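You operate a simulated robot arm through the tools that you are given. There is no shell and no other tool. Be economical: measure what you need, move in short steps, check, and stop when the job is done.

The job below is to be done with a simulated robot arm. You get a single attempt, and the scene is never put back.

## Task
Turn the time dial to 5 s. Then take the steel can on the top of the bagging bench and put it away on the ledge of the deep tub. Then take the orange probe and put it in the steel pan. The order counts. Set down upright: steel can.

Only the result counts: the job must be done as asked and must still hold three seconds after the hand-in. Knocking over, shifting, dropping, spilling or breaking anything else fails it.

## Robot
A 7-joint arm with a two-finger parallel gripper on a trunk, on a base that drives. Base frame: it is fixed to the floor where the robot stands at the start and does not move with it; the origin is under the middle of the robot, x ahead of it, y to its left, z up. Readings come in cm, rad, newtons and seconds.
With the tool pointing down near the work surface it reaches from about 30 to 66 cm from the robot's upright axis, wherever it stands. Its first joint turns from -2.897 to 2.897 rad. Places, roughly: ledge of the deep tub (24x66 cm) [860, 70, 80]; orange probe [600, 300, 100]; steel can [125, 250, 75]; steel pan [675, -25, 75]; time dial [60, 230, 100]. Payload 1.57 kg.
Tool frame: the origin (TCP) lies between the finger pads and is the grasp point; the fingertips stand 3 cm ahead of it; z points along the fingers, y is the line along which they close. The gripper opens to 8 cm. The fingers are 1.7 cm wide and 1.2 cm thick; the gripper's body (4 by 8.2 cm) begins 8 cm behind the TCP.
Orientation is that of the tool frame in the base frame, as a unit quaternion [w, x, y, z]. With the fingers straight down and closing along the base's y, the tool's x points along the base's -x, its y along +y and its z along -z.

## Interface
- The arm moves only by the tool jog_arm. Its argument "rows" is a list that holds one entry, the list of rows, each a list of 7 numbers: the shift along the tool's x, y, z in units of 25 mm (1.0 is 25 mm), then the turn, a rotation vector about the tool's x, y, z in units of 6 degrees (1.0 is 6 degrees), then the gripper command, from -1 (shut) to 1 (fully open), values between in proportion. In form: [[[x, y, z, ax, ay, az, hand], ...]]. A call has 1 to 20 rows; each row shifts and turns the commanded pose from where the row before left it, along the tool's axes as they then stand. A call with a number of a shift or a turn outside -1 to 1 is refused whole. A row lasts 0.2 s, in which the tool goes at most 5 cm and 0.15 rad; a call with a longer step from one row to the next is refused whole, and so is a gripper value outside its range. A pose out of reach is approached as far as the arm can. The call stops where the force on the tool passes 40 N (or 10 N more than at its start, if that is more) or the arm is blocked; 0.2 s more then pass. The fingers move at their own pace (about 7.2 cm/s each) and stop on an object; they squeeze with about 43 N. The grip force told is the motor's: it shows also when the fingers shut on nothing. Time passes only in rows, and 0.2 s behind the last, so rows that do not move let the fingers close. It gives the time, the measured TCP pose, the force on the tool (base axes), the opening and the grip force at its end, in the units of the frame above (readings bear some noise), with the torque about the TCP (base axes, N m) and any sound that the robot's microphone picked up.
- Cameras (640 x 400 px; columns grow to the right, rows downward): "scene" is now at [25.36, -0.78, 147.53]; the picture's right is [-0.06, -1.00, 0.00], its down [-0.67, 0.04, -0.74] and it looks along [0.74, -0.05, -0.67] (base axes); focal length 291 px, centre (320, 200). "wrist" rides on the gripper at [7.2, -0.7, -12.2] in the tool frame; the picture's right is [0.09, 1.00, 0.00], its down [-0.84, 0.08, -0.54] and it looks along [-0.54, 0.05, 0.84] (tool axes); focal length 238 px, centre (320, 200). There is no depth. A picture from a camera that has moved, and an enlarged one, comes with that camera's place and axes in the base frame and with its lens.
- get_image(camera): a new picture of that camera. It takes no simulated time.
- slide_trunk(by): slides the trunk up (or, below 0, down) by that many cm; the arm and the scene camera ride with it, the base frame stays. It gives what a move gives, with no picture.
- steer(legs): drives the robot by 1 to 6 legs, each [ahead, left, turn to the left] in cm, cm and rad, along the robot's own axes; the way and the turn of a leg run together, so that a leg with both is an arc; at most 150 cm and 3.142 rad a leg. The arm and the cameras ride along, it lands a little off, and it stops where it bumps. It gives what a move gives.
- pan_tilt(pan, tilt): turns the head with the scene camera to pan (to the left, within 1.501 rad either way) and tilt (down, from -0.506 to 1.204), counted from straight ahead of the robot. It gives what a move gives.
- enlarge(camera, box): a new picture of the part [left, top, right, bottom] of that camera's present view, enlarged. It takes no simulated time.
- finish_job(): hands the job in; it is judged then, once.

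Work in short steps. Places have to be worked out from the pictures, the camera data and where the tool is seen: move nearer, look again, correct. Check each grasp and each placing, and mend what went wrong. You have 180 turns and 126 pictures in all, those below and enlarged ones among them. Open the gripper and draw the arm clear of the work before you hand the job in, unless the task says otherwise; then end with one line.

The tools are called after "Call:" as name(argument=value, ...) on one line, values as JSON. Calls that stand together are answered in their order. jog_arm: Moves the arm, as the interface text tells. Its arguments: {"type":"object","properties":{"rows":{"type":"array"}},"required":["rows"]} The other tools are called the same way: slide_trunk (by) slides the trunk up or down; steer (legs) drives the base; pan_tilt (pan, tilt) turns the head that bears the scene camera; get_image (camera) takes a picture; enlarge (camera, box) takes an enlarged picture of a part of a camera's view; finish_job () hands the job in.

At the start:

```text
t: 0.0
ee_pos: [35.75, -4.97, 119.91]
ee_rot: [0.0, 0.001, 1.0, 0.0]
contact_force: [0.2, -0.5, 0.1]
moment: [-0.02, 0.0, -0.02]
gripper_width: 8.02
grip_force: 0.1
trunk travel left (down, up): [-70.0, 29.0]
robot x, y, heading: [-0.13, -0.4, -0.001]
head pan, tilt: [-0.065, 0.733]
```

scene: 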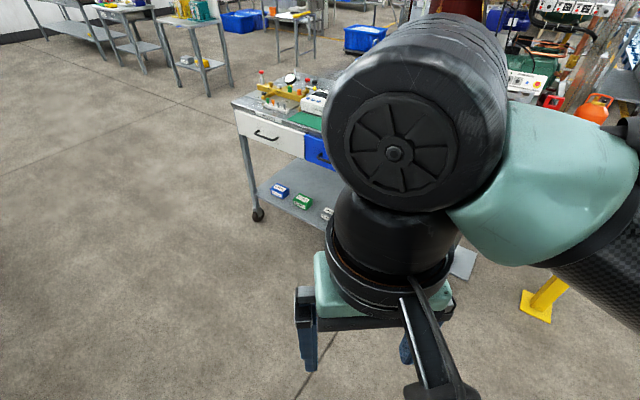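
wrist: 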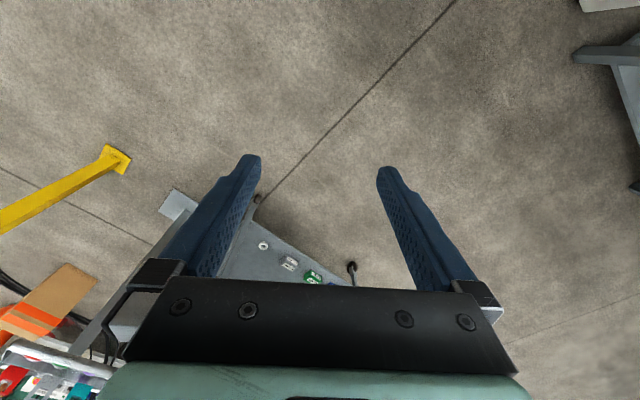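

I first look toward the time dial and bagging bench, which lie ahead-left of the robot.

Call:
pan_tilt(pan=1.2, tilt=0.3)

Call:
get_image(camera="scene")

```text
t: 1.4
ee_pos: [35.66, -4.97, 119.91]
ee_rot: [0.0, -0.001, 1.0, 0.0]
contact_force: [-0.2, -0.3, 0.2]
moment: [0.0, -0.02, 0.01]
gripper_width: 8.01
grip_force: 0.0
trunk travel left (down, up): [-70.0, 29.0]
robot x, y, heading: [-0.25, -0.18, -0.001]
head pan, tilt: [1.201, 0.3]
```

```text
123 pictures are left
camera scene: at [20.4, 8.46, 151.41], right [0.93, -0.36, 0.0], down [-0.11, -0.28, -0.96], along [0.35, 0.89, -0.3], focal length 291 px, centre (320, 200)
```

scene: 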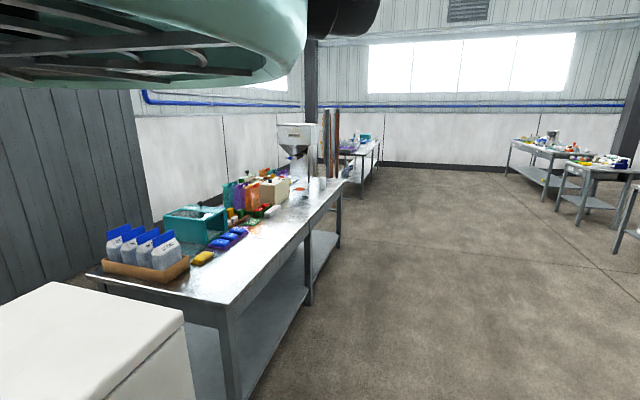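

The bench is visible to the left. I zoom in on its far part.

Call:
enlarge(camera="scene", box=[200, 110, 360, 210])

Call:
enlarge(camera="scene", box=[80, 170, 320, 320])

```text
4.00 times, centred on (280, 160) of scene
camera zoom: at [20.4, 8.46, 151.41], right [0.93, -0.36, 0.0], down [-0.11, -0.28, -0.96], along [0.35, 0.89, -0.3], focal length 1163 px, centre (480, 360)
```

zoom: 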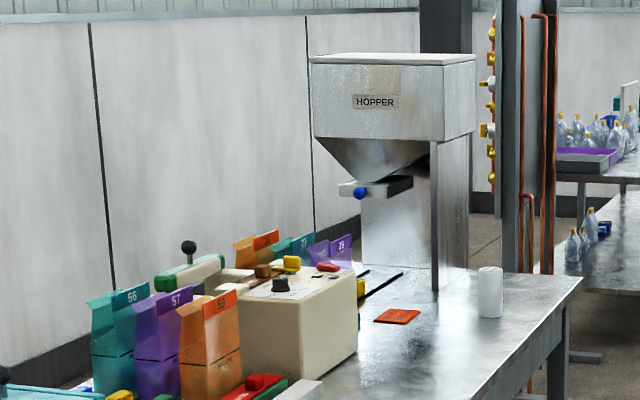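

```text
2.67 times, centred on (200, 245) of scene
camera zoom: at [20.4, 8.46, 151.41], right [0.93, -0.36, 0.0], down [-0.11, -0.28, -0.96], along [0.35, 0.89, -0.3], focal length 776 px, centre (640, 80)
```

zoom: 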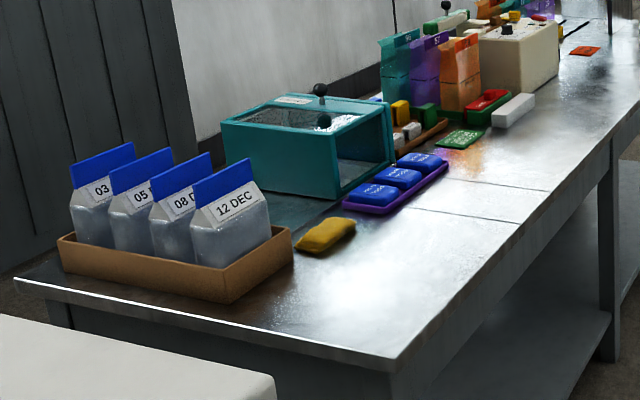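

The dial is the black knob on the beige box (about [63, 218, 100]). The can stands near the bench's far end, and the bench edge runs at about 52° to x. I drive around to the front side.

Call:
steer(legs=[[0, 0, 0.7], [100, 0, 0], [0, 0, 0.43], [90, 0, 0], [0, 0, 1.0]])

Call:
pan_tilt(pan=0.4, tilt=0.6)

Call:
get_image(camera="scene")

```text
t: 16.7
ee_pos: [100.71, 178.52, 119.94]
ee_rot: [0.0, 0.876, -0.483, 0.0]
contact_force: [-0.3, 0.1, 0.3]
moment: [-0.01, 0.01, 0.01]
gripper_width: 8.01
grip_force: 0.1
trunk travel left (down, up): [-70.0, 29.0]
robot x, y, heading: [115.8, 145.5, 2.139]
head pan, tilt: [1.201, 0.3]
```

```text
t: 17.8
ee_pos: [100.58, 178.61, 119.86]
ee_rot: [0.0, 0.876, -0.482, 0.0]
contact_force: [-0.3, 0.0, 0.9]
moment: [-0.01, 0.02, -0.01]
gripper_width: 8.02
grip_force: 0.1
trunk travel left (down, up): [-70.0, 29.0]
robot x, y, heading: [115.34, 146.01, 2.137]
head pan, tilt: [0.4, 0.6]
```

```text
120 pictures are left
camera scene: at [99.19, 164.88, 148.67], right [0.57, 0.82, 0.0], down [0.46, -0.32, -0.83], along [-0.68, 0.47, -0.56], focal length 291 px, centre (320, 200)
```

scene: 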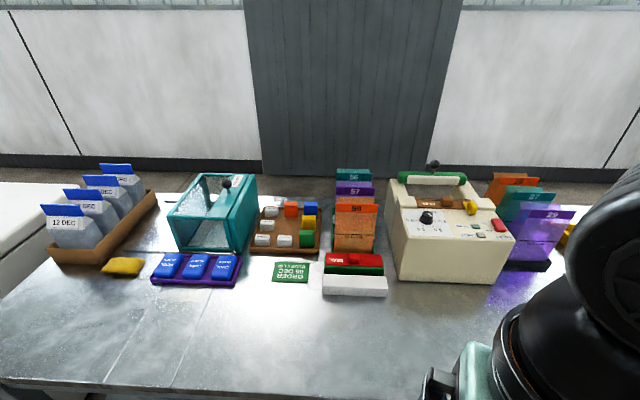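

Call:
enlarge(camera="scene", box=[376, 160, 536, 260])

```text
4.00 times, centred on (456, 210) of scene
camera zoom: at [99.19, 164.88, 148.67], right [0.57, 0.82, 0.0], down [0.46, -0.32, -0.83], along [-0.68, 0.47, -0.56], focal length 1163 px, centre (-224, 160)
```

zoom: 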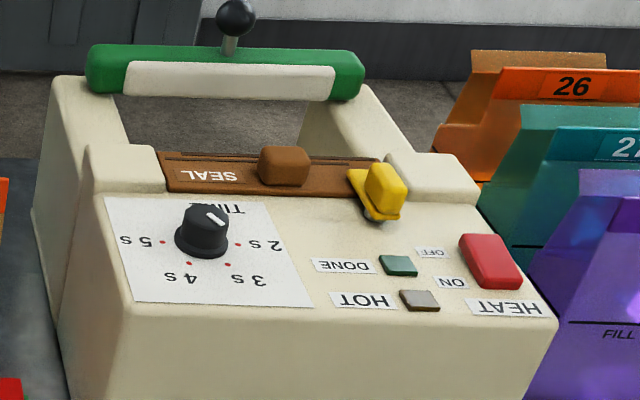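

The knob sits at about [64, 224, ~98] and the device faces away from me. I move closer, with the robot's axis about 33 cm from the bench edge, and face the bench.

Call:
steer(legs=[[27, -20, 0], [0, 0, 0.34]])

Call:
pan_tilt(pan=0.0, tilt=1.2)

Call:
get_image(camera="scene")

Call:
get_image(camera="wrist")

```text
t: 21.1
ee_pos: [93.29, 205.13, 119.8]
ee_rot: [0.0, 0.944, -0.329, -0.001]
contact_force: [0.9, 0.6, 0.0]
moment: [0.0, -0.02, -0.02]
gripper_width: 7.99
grip_force: 0.1
trunk travel left (down, up): [-70.0, 29.0]
robot x, y, heading: [118.35, 179.04, 2.472]
head pan, tilt: [0.4, 0.6]
```

```text
t: 22.1
ee_pos: [93.29, 205.21, 119.8]
ee_rot: [0.001, 0.944, -0.33, 0.0]
contact_force: [0.2, 0.5, -0.6]
moment: [0.02, -0.01, -0.03]
gripper_width: 8.01
grip_force: 0.1
trunk travel left (down, up): [-70.0, 29.0]
robot x, y, heading: [118.02, 179.33, 2.469]
head pan, tilt: [0.0, 1.201]
```

```text
118 pictures are left
camera scene: at [100.42, 192.94, 144.21], right [0.62, 0.78, 0.0], down [0.73, -0.58, -0.36], along [-0.28, 0.23, -0.93], focal length 291 px, centre (320, 200)
```

scene: 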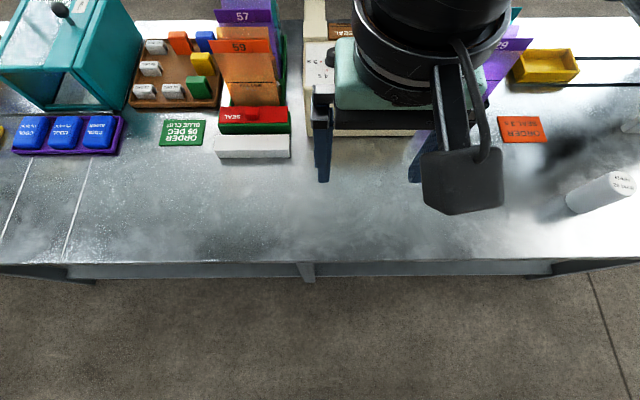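

```text
117 pictures are left
camera wrist: at [99.31, 201.17, 132.07], right [-0.55, -0.84, 0.0], down [-0.7, 0.46, 0.54], along [-0.45, 0.3, -0.84], focal length 238 px, centre (320, 200)
```

wrist: 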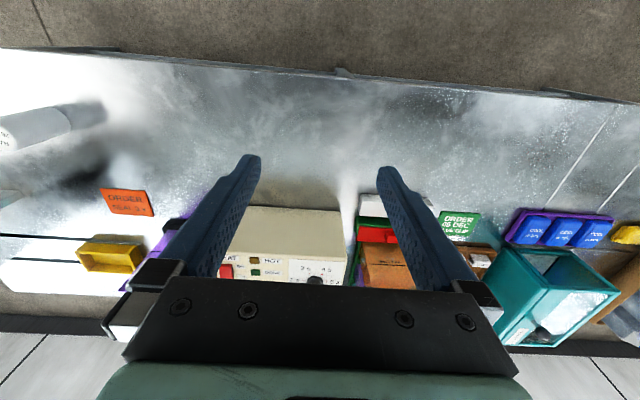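

Edge is about 33 cm from the robot's axis and the knob about 71 cm, so I need ~9 cm more. I creep forward.

Call:
steer(legs=[[5, 0, 0], [4, 0, 0]])

```text
t: 23.5
ee_pos: [86.19, 210.93, 119.96]
ee_rot: [0.0, 0.944, -0.329, 0.001]
contact_force: [-0.2, 0.5, -0.3]
moment: [0.0, -0.01, 0.01]
gripper_width: 8.03
grip_force: 0.0
trunk travel left (down, up): [-70.0, 29.0]
robot x, y, heading: [111.05, 184.48, 2.471]
head pan, tilt: [0.0, 1.201]
```

No bump. I move the tool 12.5 cm forward (tool -x) at this height and look with the wrist camera.

Call:
jog_arm(rows=[[[-1, 0, 0, 0, 0, 0, 1], [-1, 0, 0, 0, 0, 0, 1], [-1, 0, 0, 0, 0, 0, 1], [-1, 0, 0, 0, 0, 0, 1], [-1, 0, 0, 0, 0, 0, 1]]])

Call:
get_image(camera="wrist")

Call:
get_image(camera="scene")

```text
t: 24.7
ee_pos: [76.37, 218.65, 119.91]
ee_rot: [0.0, 0.944, -0.33, 0.0]
contact_force: [0.4, -0.5, 0.1]
moment: [-0.01, -0.02, 0.0]
gripper_width: 8.01
grip_force: 0.1
trunk travel left (down, up): [-70.0, 29.0]
robot x, y, heading: [111.16, 185.02, 2.471]
head pan, tilt: [0.0, 1.201]
```

```text
116 pictures are left
camera wrist: at [82.38, 214.58, 132.08], right [-0.55, -0.84, 0.0], down [-0.7, 0.46, 0.54], along [-0.45, 0.3, -0.84], focal length 238 px, centre (320, 200)
```

wrist: 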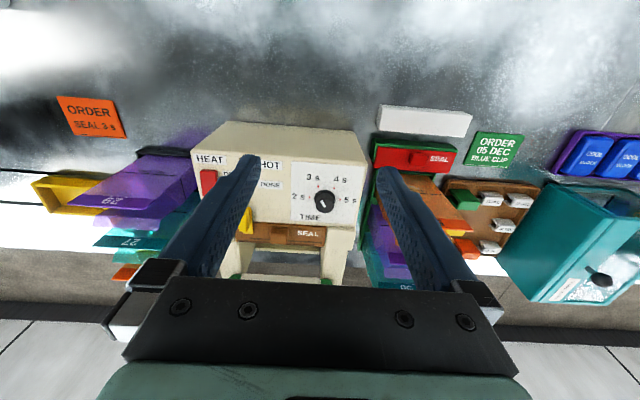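

```text
115 pictures are left
camera scene: at [93.34, 198.56, 144.2], right [0.62, 0.78, 0.0], down [0.73, -0.58, -0.36], along [-0.28, 0.23, -0.93], focal length 291 px, centre (320, 200)
```

scene: 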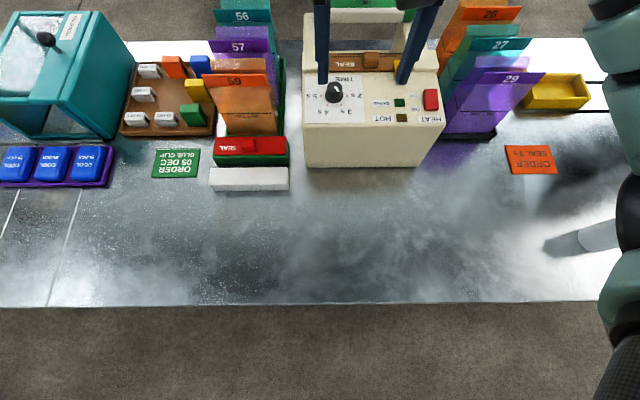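

The wrist camera sees the dial; I enlarge it to read the pointer.

Call:
enlarge(camera="wrist", box=[280, 160, 376, 220])

Call:
enlarge(camera="scene", box=[296, 60, 376, 110])

```text
6.67 times, centred on (328, 190) of wrist
camera zoom: at [82.38, 214.58, 132.08], right [-0.55, -0.84, 0.0], down [-0.7, 0.46, 0.54], along [-0.45, 0.3, -0.84], focal length 1589 px, centre (267, 267)
```

zoom: 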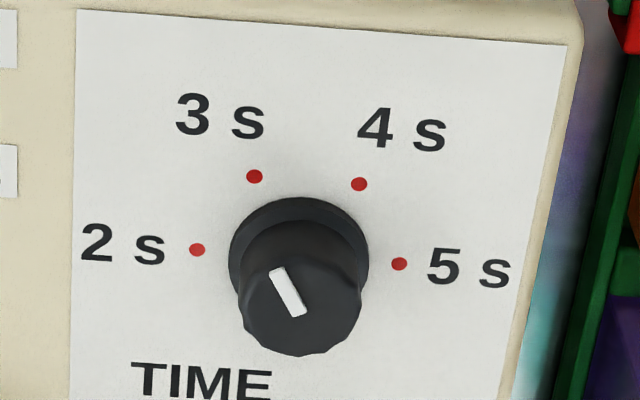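

```text
8.00 times, centred on (336, 85) of scene
camera zoom: at [93.34, 198.56, 144.2], right [0.62, 0.78, 0.0], down [0.73, -0.58, -0.36], along [-0.28, 0.23, -0.93], focal length 2327 px, centre (192, 1120)
```

zoom: 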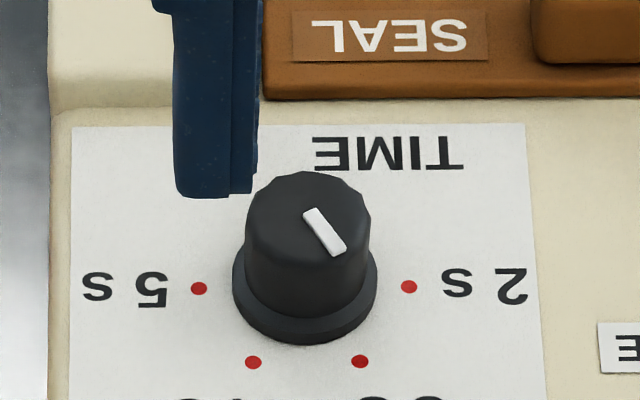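

The pointer is at 3 s. Triangulation puts the panel at [64.1, 225.8, 98], with the knob top near z=101. 5 s is 120° clockwise from above. I go above the knob and pre-turn -60° with the fingers at 5 cm.

Call:
jog_arm(rows=[[[-0.932, 0.137, 0, 0, 0, 0, 0.25], [-0.932, 0.137, 0, 0, 0, 0, 0.25], [-0.932, 0.137, 0, 0, 0, 0, 0.25], [-0.932, 0.137, 0, 0, 0, 0, 0.25], [-0.932, 0.137, 0, 0, 0, 0, 0.25], [-0.932, 0.137, 0, 0, 0, 0, 0.25], [0, 0, 0, 0, 0, -1, 0.25], [0, 0, 0, 0, 0, -1, 0.25], [0, 0, 0, 0, 0, -1, 0.25], [0, 0, 0, 0, 0, -1, 0.25], [0, 0, 0, 0, 0, -1, 0.25], [0, 0, 0, 0, 0, -1, 0.25], [0, 0, 0, 0, 0, -1, 0.25], [0, 0, 0, 0, 0, -1, 0.25], [0, 0, 0, 0, 0, -1, 0.25], [0, 0, 0, 0, 0, -1, 0.25]]])

Call:
get_image(camera="wrist")

Call:
get_image(camera="scene")

```text
t: 28.1
ee_pos: [64.29, 225.75, 119.96]
ee_rot: [0.0, 0.982, 0.187, 0.0]
contact_force: [-0.6, -0.1, -0.4]
moment: [-0.02, 0.02, 0.01]
gripper_width: 5.0
grip_force: 0.1
trunk travel left (down, up): [-70.0, 29.0]
robot x, y, heading: [111.21, 184.49, 2.467]
head pan, tilt: [0.0, 1.201]
```

```text
112 pictures are left
camera wrist: at [70.68, 228.92, 132.09], right [0.45, -0.89, 0.0], down [-0.75, -0.38, 0.54], along [-0.48, -0.24, -0.84], focal length 238 px, centre (320, 200)
```

wrist: 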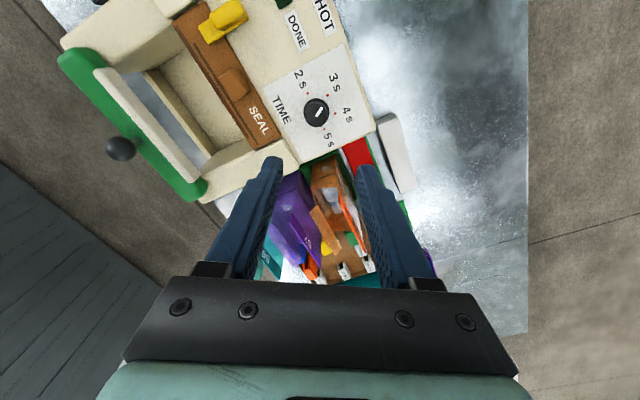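

```text
111 pictures are left
camera scene: at [93.37, 198.55, 144.21], right [0.62, 0.78, 0.0], down [0.73, -0.58, -0.36], along [-0.28, 0.23, -0.93], focal length 291 px, centre (320, 200)
```

scene: 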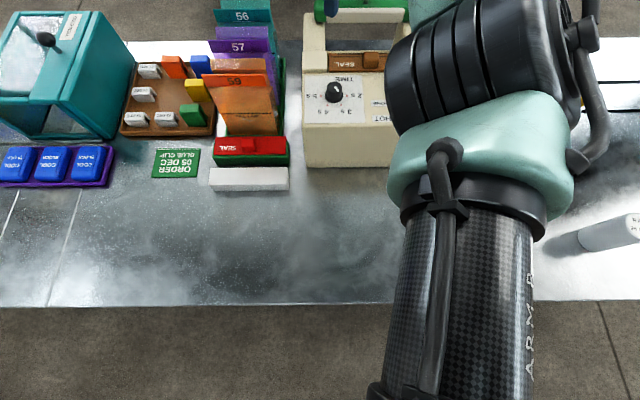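

The knob lies under the tool as computed; I enlarge to refine centring.

Call:
enlarge(camera="wrist", box=[272, 80, 368, 140])

```text
6.67 times, centred on (320, 110) of wrist
camera zoom: at [70.68, 228.92, 132.09], right [0.45, -0.89, 0.0], down [-0.75, -0.38, 0.54], along [-0.48, -0.24, -0.84], focal length 1589 px, centre (320, 800)
```

zoom: 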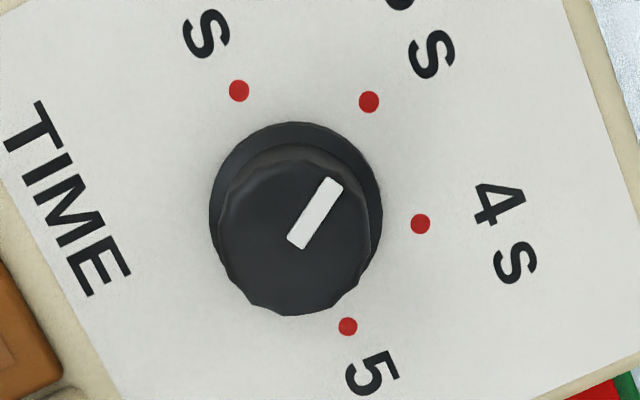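

Knob is ~0.5 cm off in tool y and 0.2 cm in x; I correct and descend to TCP z≈102.4 around the knob.

Call:
jog_arm(rows=[[[-0.08, -0.2, 0, 0, 0, 0, 0.25], [0, 0, 1, 0, 0, 0, 0.25], [0, 0, 1, 0, 0, 0, 0.25], [0, 0, 1, 0, 0, 0, 0.25], [0, 0, 1, 0, 0, 0, 0.25], [0, 0, 1, 0, 0, 0, 0.25], [0, 0, 1, 0, 0, 0, 0.25]]])

Call:
get_image(camera="wrist")

```text
t: 29.7
ee_pos: [63.85, 226.19, 104.78]
ee_rot: [-0.001, 0.983, 0.186, 0.0]
contact_force: [0.4, 0.0, 0.1]
moment: [0.03, -0.01, 0.05]
gripper_width: 4.98
grip_force: 0.1
trunk travel left (down, up): [-70.0, 29.0]
robot x, y, heading: [111.11, 184.61, 2.472]
head pan, tilt: [0.0, 1.201]
```

```text
109 pictures are left
camera wrist: at [70.31, 229.35, 117.02], right [0.45, -0.89, 0.0], down [-0.75, -0.38, 0.54], along [-0.48, -0.24, -0.84], focal length 238 px, centre (320, 200)
```

wrist: 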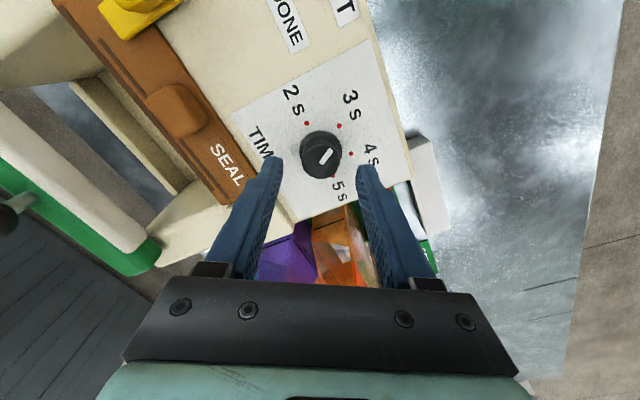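

Centred well. I descend 2.5 cm more, with fingertips just above the skirt, and close.

Call:
jog_arm(rows=[[[0, 0, 0.5, 0, 0, 0, 0.25], [0, 0, 0.5, 0, 0, 0, 0.25], [0, 0, 0, 0, 0, 0, -1], [0, 0, 0, 0, 0, 0, -1], [0, 0, 0, 0, 0, 0, -1]]])

Call:
get_image(camera="wrist")

```text
t: 30.9
ee_pos: [63.95, 226.03, 102.39]
ee_rot: [0.001, 0.983, 0.186, 0.0]
contact_force: [2.0, -4.5, 0.0]
moment: [-0.03, -0.08, 0.02]
gripper_width: 2.87
grip_force: 38.4
trunk travel left (down, up): [-70.0, 29.0]
robot x, y, heading: [110.91, 184.45, 2.468]
head pan, tilt: [0.0, 1.201]
```

```text
108 pictures are left
camera wrist: at [70.31, 229.27, 114.52], right [0.45, -0.89, 0.0], down [-0.75, -0.38, 0.54], along [-0.48, -0.24, -0.84], focal length 238 px, centre (320, 200)
```

wrist: 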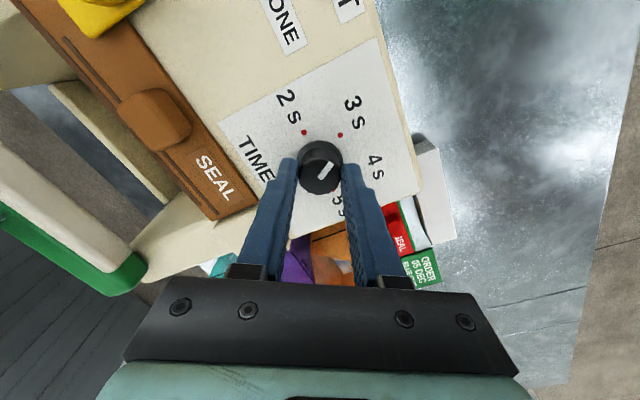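

Gripped at 2.87 cm. I zoom to check that the pads are on the knob's diameter before turning.

Call:
enlarge(camera="wrist", box=[272, 130, 368, 190])

```text
6.67 times, centred on (320, 160) of wrist
camera zoom: at [70.31, 229.27, 114.52], right [0.45, -0.89, 0.0], down [-0.75, -0.38, 0.54], along [-0.48, -0.24, -0.84], focal length 1589 px, centre (320, 467)
```

zoom: 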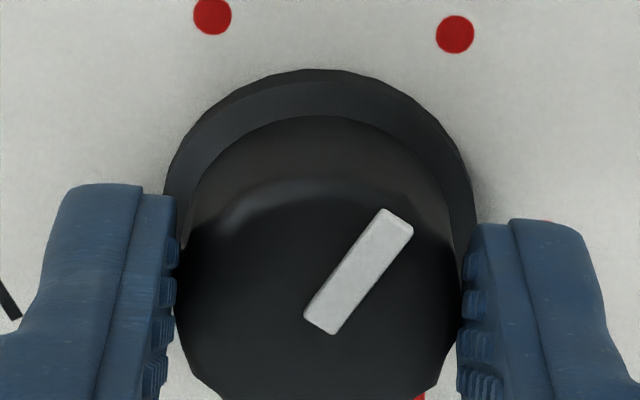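

The pads sit on the diameter. I turn clockwise (+az) by 60°, then check.

Call:
jog_arm(rows=[[[0, 0, 0, 0, 0, 1, -1], [0, 0, 0, 0, 0, 1, -1], [0, 0, 0, 0, 0, 1, -1], [0, 0, 0, 0, 0, 1, -1], [0, 0, 0, 0, 0, 1, -1], [0, 0, 0, 0, 0, 1, -1], [0, 0, 0, 0, 0, 1, -1], [0, 0, 0, 0, 0, 1, -1], [0, 0, 0, 0, 0, 1, -1], [0, 0, 0, 0, 0, 1, -1]]])

Call:
get_image(camera="wrist")

```text
t: 33.1
ee_pos: [63.92, 225.78, 102.33]
ee_rot: [0.002, 0.944, -0.329, 0.001]
contact_force: [3.6, -20.5, -10.8]
moment: [-0.06, 0.39, 0.04]
gripper_width: 2.87
grip_force: 38.6
trunk travel left (down, up): [-70.0, 29.0]
robot x, y, heading: [110.69, 184.51, 2.468]
head pan, tilt: [0.0, 1.201]
```

```text
106 pictures are left
camera wrist: at [69.85, 221.82, 114.55], right [-0.55, -0.84, 0.0], down [-0.7, 0.46, 0.54], along [-0.45, 0.29, -0.84], focal length 238 px, centre (320, 200)
```

wrist: 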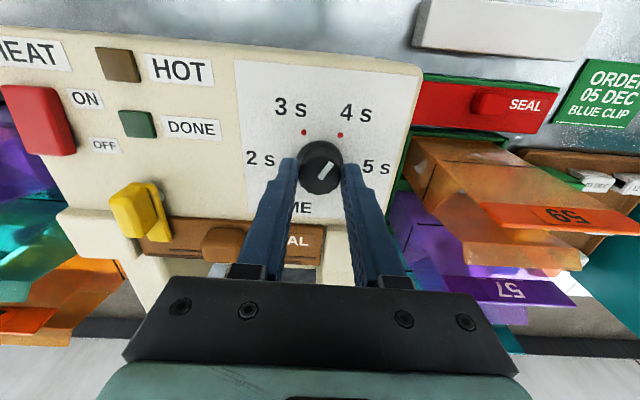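

The knob followed to 4 s; a ~20 N side force builds in -y, so I relieve that with a small shift and continue the other 60°.

Call:
jog_arm(rows=[[[0.07, 0.09, 0, 0, 0, 0, -1], [0, 0, 0, 0, 0, 1, -1], [0, 0, 0, 0, 0, 1, -1], [0, 0, 0, 0, 0, 1, -1], [0, 0, 0, 0, 0, 1, -1], [0, 0, 0, 0, 0, 1, -1], [0, 0, 0, 0, 0, 1, -1], [0, 0, 0, 0, 0, 1, -1], [0, 0, 0, 0, 0, 1, -1], [0, 0, 0, 0, 0, 1, -1], [0, 0, 0, 0, 0, 1, -1]]])

Call:
enlarge(camera="wrist", box=[240, 110, 400, 210])

```text
t: 35.5
ee_pos: [63.6, 225.61, 102.45]
ee_rot: [-0.001, -0.652, 0.758, 0.0]
contact_force: [-9.8, -10.6, -8.8]
moment: [-0.02, 0.35, -0.02]
gripper_width: 2.88
grip_force: 37.9
trunk travel left (down, up): [-70.0, 29.0]
robot x, y, heading: [110.98, 184.7, 2.474]
head pan, tilt: [0.0, 1.201]
```

```text
4.00 times, centred on (320, 160) of wrist
camera zoom: at [63.19, 218.41, 114.53], right [-1.0, 0.06, 0.0], down [0.05, 0.84, 0.54], along [0.03, 0.54, -0.84], focal length 953 px, centre (320, 360)
```

zoom: 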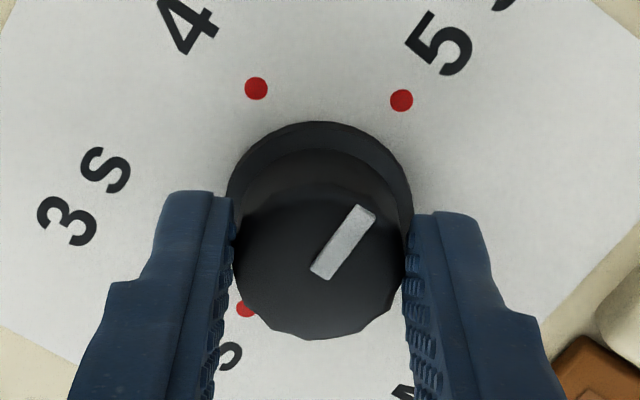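

The pointer is toward the 5 s dot. I release slowly and lift to verify.

Call:
jog_arm(rows=[[[0, 0, 0, 0, 0, 0, -0.2], [0, 0, 0, 0, 0, 0, 0.25], [0, 0, 0, 0, 0, 0, 0.25], [0, 0, -1, 0, 0, 0, 0.25], [0, 0, -1, 0, 0, 0, 0.25], [0, 0, -1, 0, 0, 0, 0.25], [0, 0, -1, 0, 0, 0, 0.25], [0, 0, -1, 0, 0, 0, 0.25], [0, 0, -1, 0, 0, 0, 0.25], [0, 0, -1, 0, 0, 0, 0.25]]])

Call:
enlarge(camera="wrist", box=[272, 80, 368, 140])

Call:
get_image(camera="wrist")

```text
t: 37.7
ee_pos: [63.85, 225.94, 119.97]
ee_rot: [0.0, -0.653, 0.758, 0.0]
contact_force: [0.4, -0.1, 0.0]
moment: [0.01, 0.01, 0.01]
gripper_width: 4.99
grip_force: 0.0
trunk travel left (down, up): [-70.0, 29.0]
robot x, y, heading: [111.27, 184.69, 2.468]
head pan, tilt: [0.0, 1.201]
```

```text
6.67 times, centred on (320, 110) of wrist
camera zoom: at [63.49, 218.59, 132.07], right [-1.0, 0.06, 0.0], down [0.05, 0.84, 0.54], along [0.03, 0.54, -0.84], focal length 1589 px, centre (320, 800)
```

zoom: 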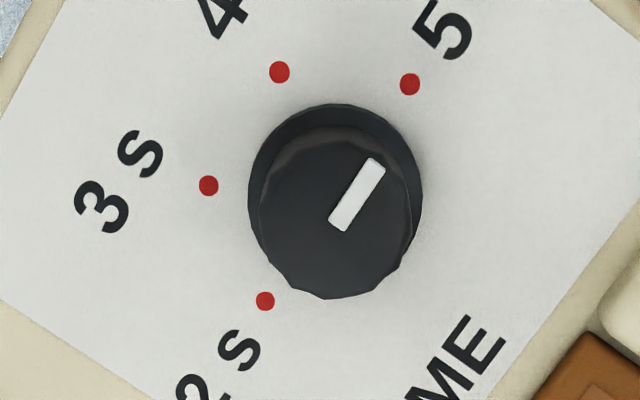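

```text
103 pictures are left
camera wrist: at [63.49, 218.59, 132.07], right [-1.0, 0.06, 0.0], down [0.05, 0.84, 0.54], along [0.03, 0.54, -0.84], focal length 238 px, centre (320, 200)
```

wrist: 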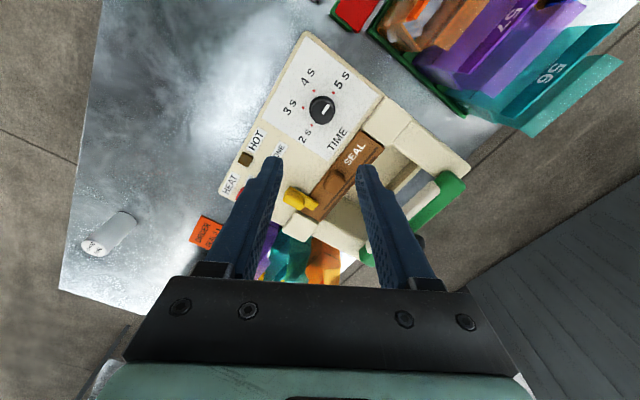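

The dial points at 5 s but about 3–4° short (relative to the initial exact 3 s alignment). I regrip gently and add one 6° increment.

Call:
jog_arm(rows=[[[0.08, 0.02, 1, 0, 0, 0, 0.25], [0, 0, 1, 0, 0, 0, 0.25], [0, 0, 1, 0, 0, 0, 0.25], [0, 0, 1, 0, 0, 0, 0.25], [0, 0, 1, 0, 0, 0, 0.25], [0, 0, 1, 0, 0, 0, 0.25], [0, 0, 1, 0, 0, 0, 0.25], [0, 0, 0, 0, 0, 0, -1], [0, 0, 0, 0, 0, 0, -1], [0, 0, 0, 0, 0, 0, -1], [0, 0, 0, 0, 0, 0.5, -1], [0, 0, 0, 0, 0, 0.5, -1], [0, 0, 0, 0, 0, 0, -1], [0, 0, 0, 0, 0, 0, 0.25], [0, 0, 0, 0, 0, 0, 0.25], [0, 0, 0, 0, 0, 0, 0.25], [0, 0, -1, 0, 0, 0, 0.25], [0, 0, -1, 0, 0, 0, 0.25], [0, 0, -1, 0, 0, 0, 0.25]]])

Call:
jog_arm(rows=[[[0, 0, -1, 0, 0, 0, 0.25], [0, 0, -1, 0, 0, 0, 0.25], [0, 0, -1, 0, 0, 0, 0.25], [0, 0, -1, 0, 0, 0, 0.25]]])

Call:
enlarge(camera="wrist", box=[272, 80, 368, 140])

```text
t: 41.7
ee_pos: [63.75, 225.69, 109.98]
ee_rot: [0.0, -0.612, 0.791, 0.0]
contact_force: [-0.4, -0.3, -0.7]
moment: [-0.01, 0.01, 0.0]
gripper_width: 5.02
grip_force: 0.1
trunk travel left (down, up): [-70.0, 29.0]
robot x, y, heading: [111.04, 184.59, 2.471]
head pan, tilt: [0.0, 1.201]
```

```text
t: 42.7
ee_pos: [63.92, 225.66, 120.0]
ee_rot: [0.001, -0.612, 0.791, -0.001]
contact_force: [0.3, -0.2, -0.2]
moment: [0.02, 0.03, -0.03]
gripper_width: 5.01
grip_force: 0.0
trunk travel left (down, up): [-70.0, 29.0]
robot x, y, heading: [111.27, 184.58, 2.466]
head pan, tilt: [0.0, 1.201]
```

```text
6.67 times, centred on (320, 110) of wrist
camera zoom: at [62.66, 218.41, 132.1], right [-0.99, 0.16, 0.0], down [0.13, 0.83, 0.54], along [0.09, 0.54, -0.84], focal length 1589 px, centre (320, 800)
```

zoom: 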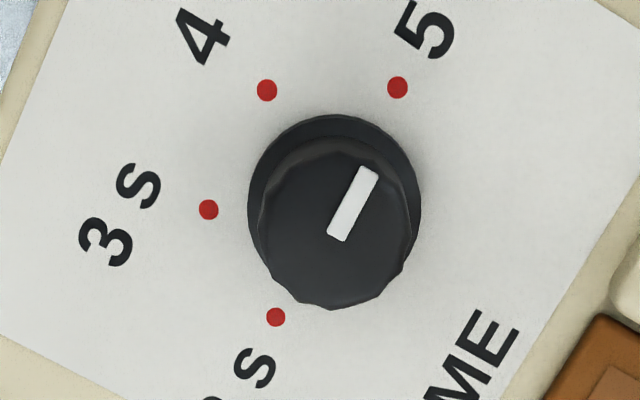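

Dial now reads 5 s. I turn the tool back, retract the arm to ~36 cm ahead, then shift right along the bench to the can.

Call:
jog_arm(rows=[[[0, 0, 0, 0, 0, -1, 1], [0, 0, 0, 0, 0, -1, 1], [0, 0, 0, 0, 0, -1, 1], [0, 0, 0, 0, 0, -1, 1], [0, 0, 0, 0, 0, -1, 1], [0, 0, 0, 0, 0, -1, 1], [0, 0, 0, 0, 0, -1, 1], [0, 0, 0, 0, 0, -1, 1], [0, 0, 0, 0, 0, -1, 1], [0, 0, 0, 0, 0, -1, 1], [0, 0, 0, 0, 0, -1, 1], [1, 0, 0, 0, 0, 0, 1], [1, 0, 0, 0, 0, 0, 1], [1, 0, 0, 0, 0, 0, 1], [1, 0, 0, 0, 0, 0, 1], [1, 0, 0, 0, 0, 0, 1], [1, 0, 0, 0, 0, 0, 1], [1, 0, 0, 0, 0, 0, 1], [1, 0, 0, 0, 0, 0, 1], [1, 0, 0, 0, 0, 0, 1]]])

Call:
steer(legs=[[-18, 0, 0], [0, -45, 0]])

Call:
get_image(camera="wrist")

Call:
get_image(camera="scene")

```text
t: 46.9
ee_pos: [81.4, 211.51, 119.89]
ee_rot: [0.0, 0.944, -0.329, 0.0]
contact_force: [0.1, 0.0, 0.3]
moment: [0.0, 0.01, -0.01]
gripper_width: 7.96
grip_force: 0.0
trunk travel left (down, up): [-70.0, 29.0]
robot x, y, heading: [111.13, 184.72, 2.471]
head pan, tilt: [0.0, 1.201]
```

```text
t: 50.7
ee_pos: [123.4, 235.66, 119.87]
ee_rot: [0.001, 0.944, -0.329, 0.0]
contact_force: [0.6, -0.5, 0.0]
moment: [-0.02, -0.01, 0.04]
gripper_width: 8.0
grip_force: 0.0
trunk travel left (down, up): [-70.0, 29.0]
robot x, y, heading: [152.83, 208.49, 2.476]
head pan, tilt: [0.0, 1.201]
```

```text
101 pictures are left
camera wrist: at [129.42, 231.67, 132.07], right [-0.55, -0.84, 0.0], down [-0.7, 0.46, 0.54], along [-0.45, 0.3, -0.84], focal length 238 px, centre (320, 200)
```

wrist: 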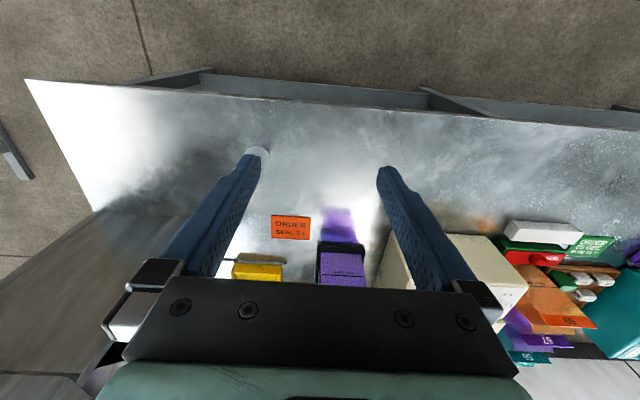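

```text
100 pictures are left
camera scene: at [135.38, 222.61, 144.21], right [0.62, 0.78, 0.0], down [0.73, -0.58, -0.36], along [-0.28, 0.23, -0.93], focal length 291 px, centre (320, 200)
```

scene: 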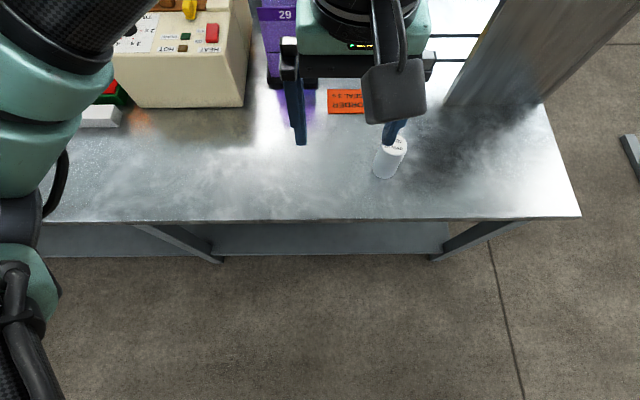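

The can stands at about [119.3, 257.4], ~6 cm wide, top z≈88. I drive 14 cm right so that it is straight ahead, then check.

Call:
steer(legs=[[0, -14.4, 0]])

Call:
get_image(camera="wrist")

Call:
enlarge(camera="scene", box=[240, 100, 400, 200])

```text
t: 52.1
ee_pos: [132.36, 246.96, 119.96]
ee_rot: [0.0, 0.944, -0.329, 0.0]
contact_force: [0.2, 0.1, 0.0]
moment: [-0.02, 0.0, 0.01]
gripper_width: 8.02
grip_force: 0.1
trunk travel left (down, up): [-70.0, 29.0]
robot x, y, heading: [161.98, 219.75, 2.467]
head pan, tilt: [0.0, 1.201]
```

```text
99 pictures are left
camera wrist: at [138.41, 242.98, 132.06], right [-0.55, -0.84, 0.0], down [-0.7, 0.46, 0.54], along [-0.45, 0.3, -0.84], focal length 238 px, centre (320, 200)
```

wrist: 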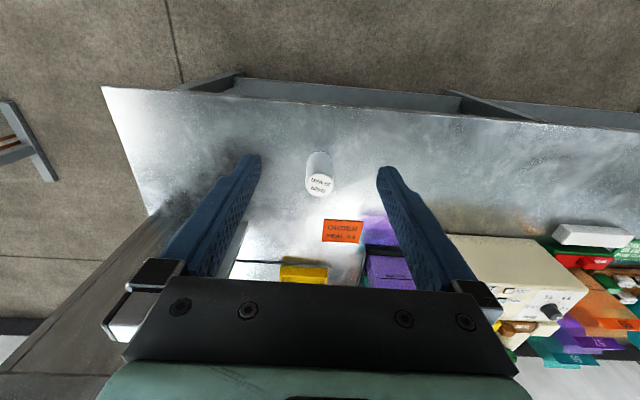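

```text
4.00 times, centred on (320, 150) of scene
camera zoom: at [144.37, 233.93, 144.21], right [0.62, 0.78, 0.0], down [0.73, -0.58, -0.36], along [-0.28, 0.23, -0.93], focal length 1163 px, centre (320, 400)
```

zoom: 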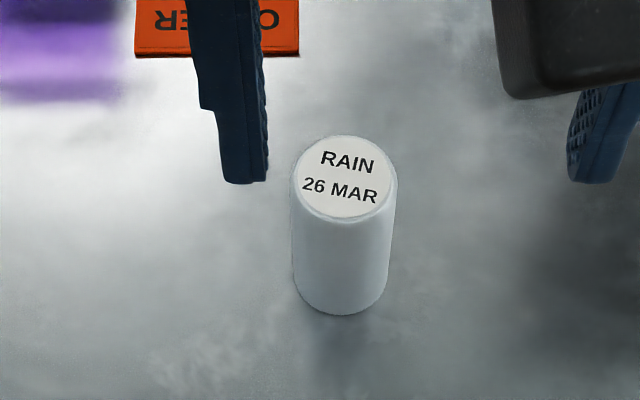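

Can centre ≈ [117.5, 257.3], top z≈87, diameter 5.9. I move over it and descend to z=95.

Call:
jog_arm(rows=[[[-0.904, 0.058, 0, 0, 0, 0, 1], [-0.904, 0.058, 0, 0, 0, 0, 1], [-0.904, 0.058, 0, 0, 0, 0, 1], [-0.904, 0.058, 0, 0, 0, 0, 1], [-0.904, 0.058, 0, 0, 0, 0, 1], [-0.904, 0.058, 0, 0, 0, 0, 1], [-0.904, 0.058, 0, 0, 0, 0, 1], [-0.904, 0.058, 0, 0, 0, 0, 1], [0, 0, 1, 0, 0, 0, 1], [0, 0, 1, 0, 0, 0, 1], [0, 0, 1, 0, 0, 0, 1], [0, 0, 1, 0, 0, 0, 1], [0, 0, 1, 0, 0, 0, 1], [0, 0, 1, 0, 0, 0, 1], [0, 0, 1, 0, 0, 0, 1], [0, 0, 1, 0, 0, 0, 1], [0, 0, 1, 0, 0, 0, 1], [0, 0, 1, 0, 0, 0, 1]]])

Call:
get_image(camera="wrist")

Call:
get_image(camera="scene")

```text
t: 55.9
ee_pos: [117.44, 257.16, 94.87]
ee_rot: [0.0, 0.944, -0.33, 0.0]
contact_force: [0.3, -0.3, -0.7]
moment: [0.01, -0.01, 0.02]
gripper_width: 8.02
grip_force: 0.2
trunk travel left (down, up): [-70.0, 29.0]
robot x, y, heading: [161.91, 219.92, 2.471]
head pan, tilt: [0.0, 1.201]
```

```text
97 pictures are left
camera wrist: at [123.4, 253.25, 107.03], right [-0.55, -0.84, 0.0], down [-0.7, 0.46, 0.54], along [-0.45, 0.3, -0.84], focal length 238 px, centre (320, 200)
```

wrist: 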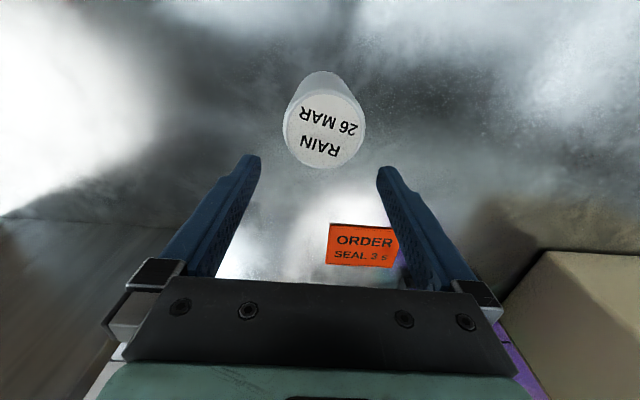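

```text
96 pictures are left
camera scene: at [144.32, 233.89, 144.21], right [0.62, 0.78, 0.0], down [0.73, -0.58, -0.36], along [-0.28, 0.23, -0.93], focal length 291 px, centre (320, 200)
```

scene: 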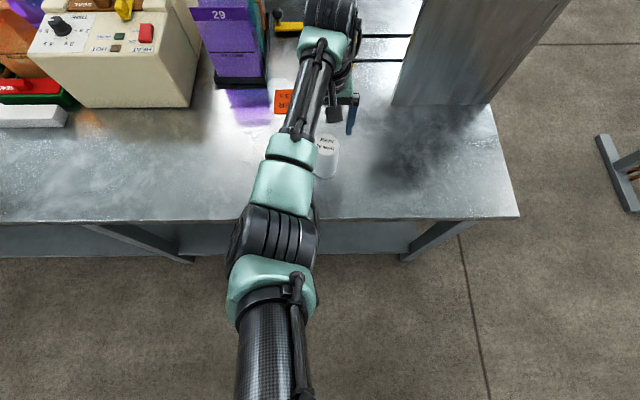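

Re-triangulating gives can top z≈90.7 at [119.2, 255.9], bench top ≈79.3. I shift back 2.2 cm toward the robot and re-check.

Call:
jog_arm(rows=[[[0.45, 0.03, 0, 0, 0, 0, 1], [0.45, 0.03, 0, 0, 0, 0, 1]]])

Call:
get_image(camera="wrist")

```text
t: 56.5
ee_pos: [119.22, 255.8, 94.87]
ee_rot: [-0.001, 0.944, -0.329, 0.001]
contact_force: [0.4, -0.7, 0.1]
moment: [-0.01, 0.0, 0.02]
gripper_width: 8.0
grip_force: 0.0
trunk travel left (down, up): [-70.0, 29.0]
robot x, y, heading: [162.2, 219.96, 2.472]
head pan, tilt: [0.0, 1.201]
```

```text
95 pictures are left
camera wrist: at [125.12, 251.7, 107.08], right [-0.55, -0.84, 0.0], down [-0.7, 0.46, 0.54], along [-0.45, 0.3, -0.84], focal length 238 px, centre (320, 200)
```

wrist: 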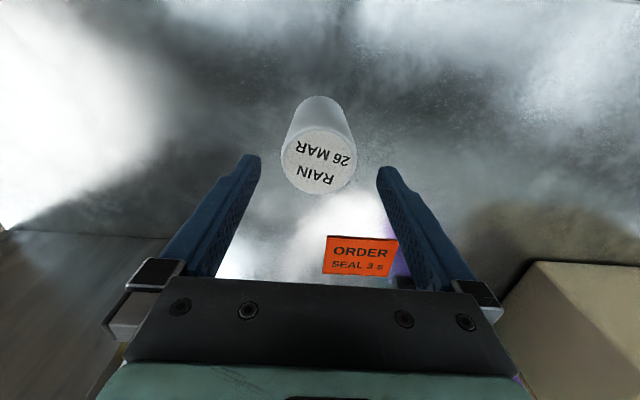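

Centred now. I descend to z≈85.7 and close.

Call:
jog_arm(rows=[[[0, 0, 0.92, 0, 0, 0, 1], [0, 0, 0.92, 0, 0, 0, 1], [0, 0, 0.92, 0, 0, 0, 1], [0, 0, 0.92, 0, 0, 0, 1], [0, 0, 0, 0, 0, 0, -1], [0, 0, 0, 0, 0, 0, -1], [0, 0, 0, 0, 0, 0, -1], [0, 0, 0, 0, 0, 0, -1]]])

Call:
get_image(camera="wrist")

```text
t: 58.3
ee_pos: [119.11, 255.8, 85.65]
ee_rot: [0.0, 0.945, -0.328, 0.001]
contact_force: [-0.4, 0.4, 0.3]
moment: [-0.01, 0.01, -0.02]
gripper_width: 5.74
grip_force: 43.1
trunk travel left (down, up): [-70.0, 29.0]
robot x, y, heading: [162.55, 220.34, 2.468]
head pan, tilt: [0.0, 1.201]
```

```text
94 pictures are left
camera wrist: at [125.18, 251.71, 97.83], right [-0.55, -0.84, 0.0], down [-0.7, 0.46, 0.54], along [-0.45, 0.3, -0.84], focal length 238 px, centre (320, 200)
```

wrist: 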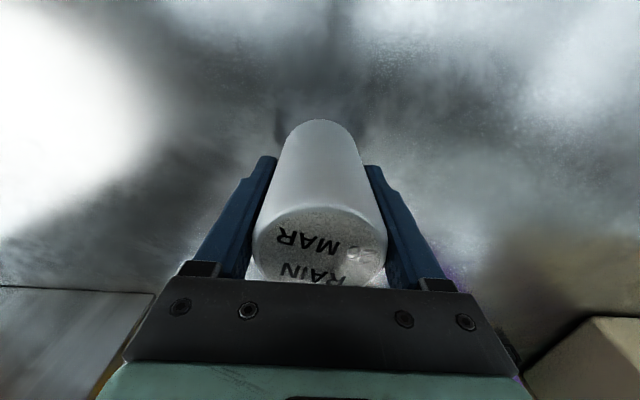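

Can gripped (5.74 cm). I lift it straight up and pull back toward the robot.

Call:
jog_arm(rows=[[[0, 0, -0.4, 0, 0, 0, -1], [0, 0, -0.8, 0, 0, 0, -1], [0, 0, -1, 0, 0, 0, -1], [0, 0, -1, 0, 0, 0, -1], [0, 0, -1, 0, 0, 0, -1], [0, 0, -1, 0, 0, 0, -1], [0, 0, -1, 0, 0, 0, -1], [0, 0, -1, 0, 0, 0, -1], [0, 0, -1, 0, 0, 0, -1], [0, 0, -1, 0, 0, 0, -1], [0, 0, -1, 0, 0, 0, -1], [0.6, 0, -1, 0, 0, 0, -1], [1, 0, 0, 0, 0, 0, -1], [1, 0, 0, 0, 0, 0, -1], [1, 0, 0, 0, 0, 0, -1], [1, 0, 0, 0, 0, 0, -1], [1, 0, 0, 0, 0, 0, -1], [0.6, 0, 0, 0, 0, 0, -1]]])

Call:
get_image(camera="scene")

```text
t: 62.1
ee_pos: [131.25, 246.06, 113.6]
ee_rot: [0.0, 0.944, -0.33, 0.001]
contact_force: [0.2, -0.4, -3.1]
moment: [-0.01, 0.0, -0.01]
gripper_width: 5.74
grip_force: 42.8
trunk travel left (down, up): [-70.0, 29.0]
robot x, y, heading: [161.97, 219.98, 2.47]
head pan, tilt: [0.0, 1.201]
```

```text
93 pictures are left
camera scene: at [144.32, 233.89, 144.2], right [0.62, 0.78, 0.0], down [0.73, -0.58, -0.36], along [-0.28, 0.23, -0.93], focal length 291 px, centre (320, 200)
```

scene: 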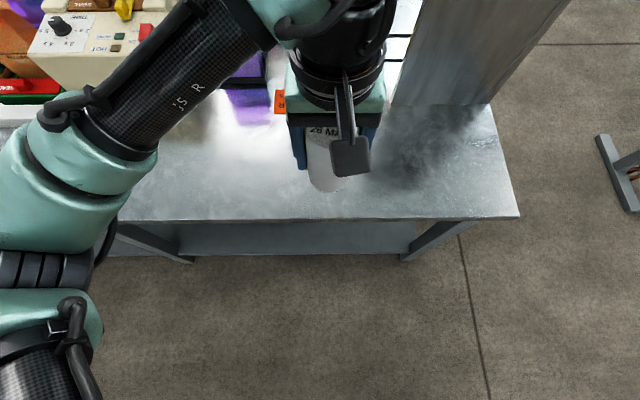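

Can held. I back away from the bench, turn to face +x, and look around.

Call:
steer(legs=[[-45, 0, 0], [0, 0, -2.47]])

Call:
pan_tilt(pan=-0.3, tilt=0.25)

Call:
get_image(camera="scene")

Call:
pan_tilt(pan=0.5, tilt=0.25)

Call:
get_image(camera="scene")

```text
t: 70.7
ee_pos: [237.52, 189.74, 113.63]
ee_rot: [0.0, 0.013, 1.0, 0.0]
contact_force: [-0.2, 0.3, -3.2]
moment: [-0.01, 0.0, 0.02]
gripper_width: 5.74
grip_force: 43.2
trunk travel left (down, up): [-70.0, 29.0]
robot x, y, heading: [197.53, 192.34, -0.026]
head pan, tilt: [0.0, 1.201]
```

```text
t: 71.9
ee_pos: [237.55, 189.78, 113.6]
ee_rot: [0.0, 0.013, 1.0, 0.0]
contact_force: [-0.3, 0.8, -2.7]
moment: [0.01, 0.03, 0.02]
gripper_width: 5.73
grip_force: 43.1
trunk travel left (down, up): [-70.0, 29.0]
robot x, y, heading: [197.3, 192.34, -0.026]
head pan, tilt: [-0.3, 0.25]
```

```text
92 pictures are left
camera scene: at [223.15, 188.36, 151.88], right [-0.32, -0.95, 0.0], down [-0.23, 0.08, -0.97], along [0.92, -0.31, -0.25], focal length 291 px, centre (320, 200)
```

scene: 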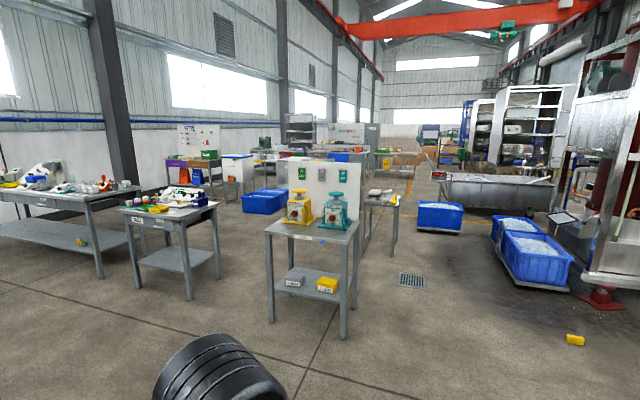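

```text
t: 73.0
ee_pos: [237.5, 189.76, 113.8]
ee_rot: [0.0, 0.013, 1.0, 0.0]
contact_force: [0.3, 0.2, -3.3]
moment: [0.02, 0.0, 0.03]
gripper_width: 5.76
grip_force: 42.9
trunk travel left (down, up): [-70.0, 29.0]
robot x, y, heading: [197.03, 191.91, -0.031]
head pan, tilt: [0.499, 0.25]
```

```text
91 pictures are left
camera scene: at [222.62, 195.59, 151.88], right [0.46, -0.89, 0.0], down [-0.22, -0.11, -0.97], along [0.86, 0.44, -0.25], focal length 291 px, centre (320, 200)
```

scene: 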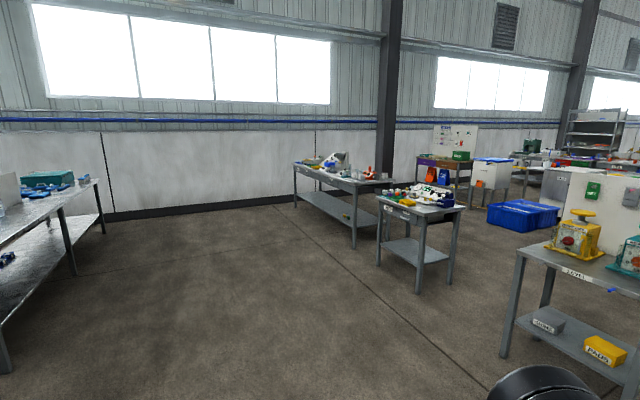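

I zoom in toward the expected tub, pan and probe directions.

Call:
pan_tilt(pan=-0.3, tilt=0.25)

Call:
enlarge(camera="scene", box=[240, 110, 400, 210])

Call:
enlarge(camera="scene", box=[90, 120, 250, 220])

Call:
enlarge(camera="scene", box=[400, 100, 592, 220])

```text
t: 74.2
ee_pos: [237.51, 189.75, 113.66]
ee_rot: [0.0, 0.014, 1.0, -0.001]
contact_force: [0.2, -0.7, -2.9]
moment: [-0.02, 0.02, 0.03]
gripper_width: 5.74
grip_force: 42.3
trunk travel left (down, up): [-70.0, 29.0]
robot x, y, heading: [197.31, 191.9, -0.023]
head pan, tilt: [-0.3, 0.25]
```

```text
4.00 times, centred on (320, 160) of scene
camera zoom: at [223.15, 188.36, 151.88], right [-0.32, -0.95, 0.0], down [-0.23, 0.08, -0.97], along [0.92, -0.31, -0.25], focal length 1163 px, centre (320, 360)
```

zoom: 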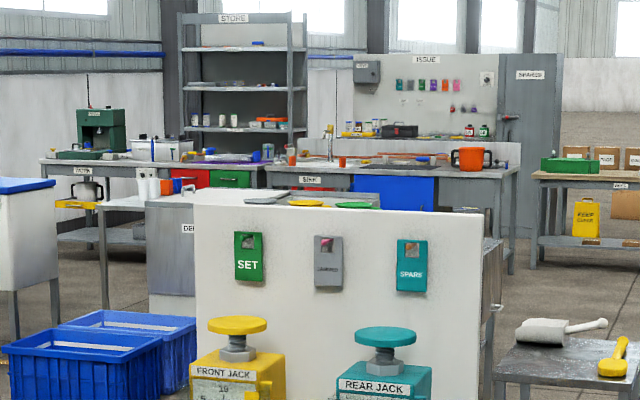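

```text
4.00 times, centred on (170, 170) of scene
camera zoom: at [223.15, 188.36, 151.88], right [-0.32, -0.95, 0.0], down [-0.23, 0.08, -0.97], along [0.92, -0.31, -0.25], focal length 1163 px, centre (920, 320)
```

zoom: 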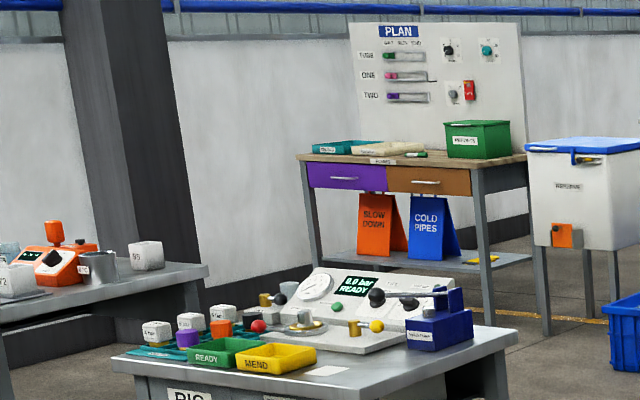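

```text
3.33 times, centred on (496, 160) of scene
camera zoom: at [223.15, 188.36, 151.88], right [-0.32, -0.95, 0.0], down [-0.23, 0.08, -0.97], along [0.92, -0.31, -0.25], focal length 969 px, centre (-267, 333)
```

zoom: 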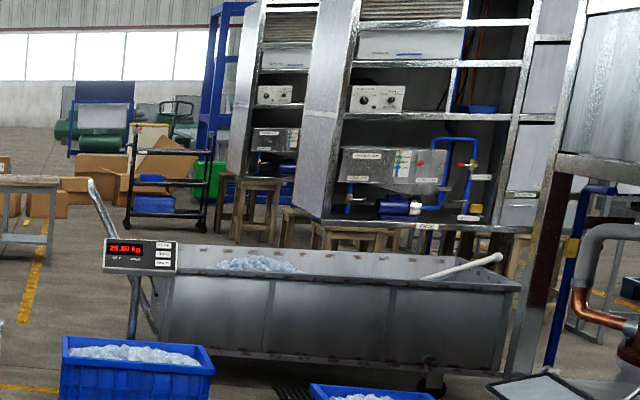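

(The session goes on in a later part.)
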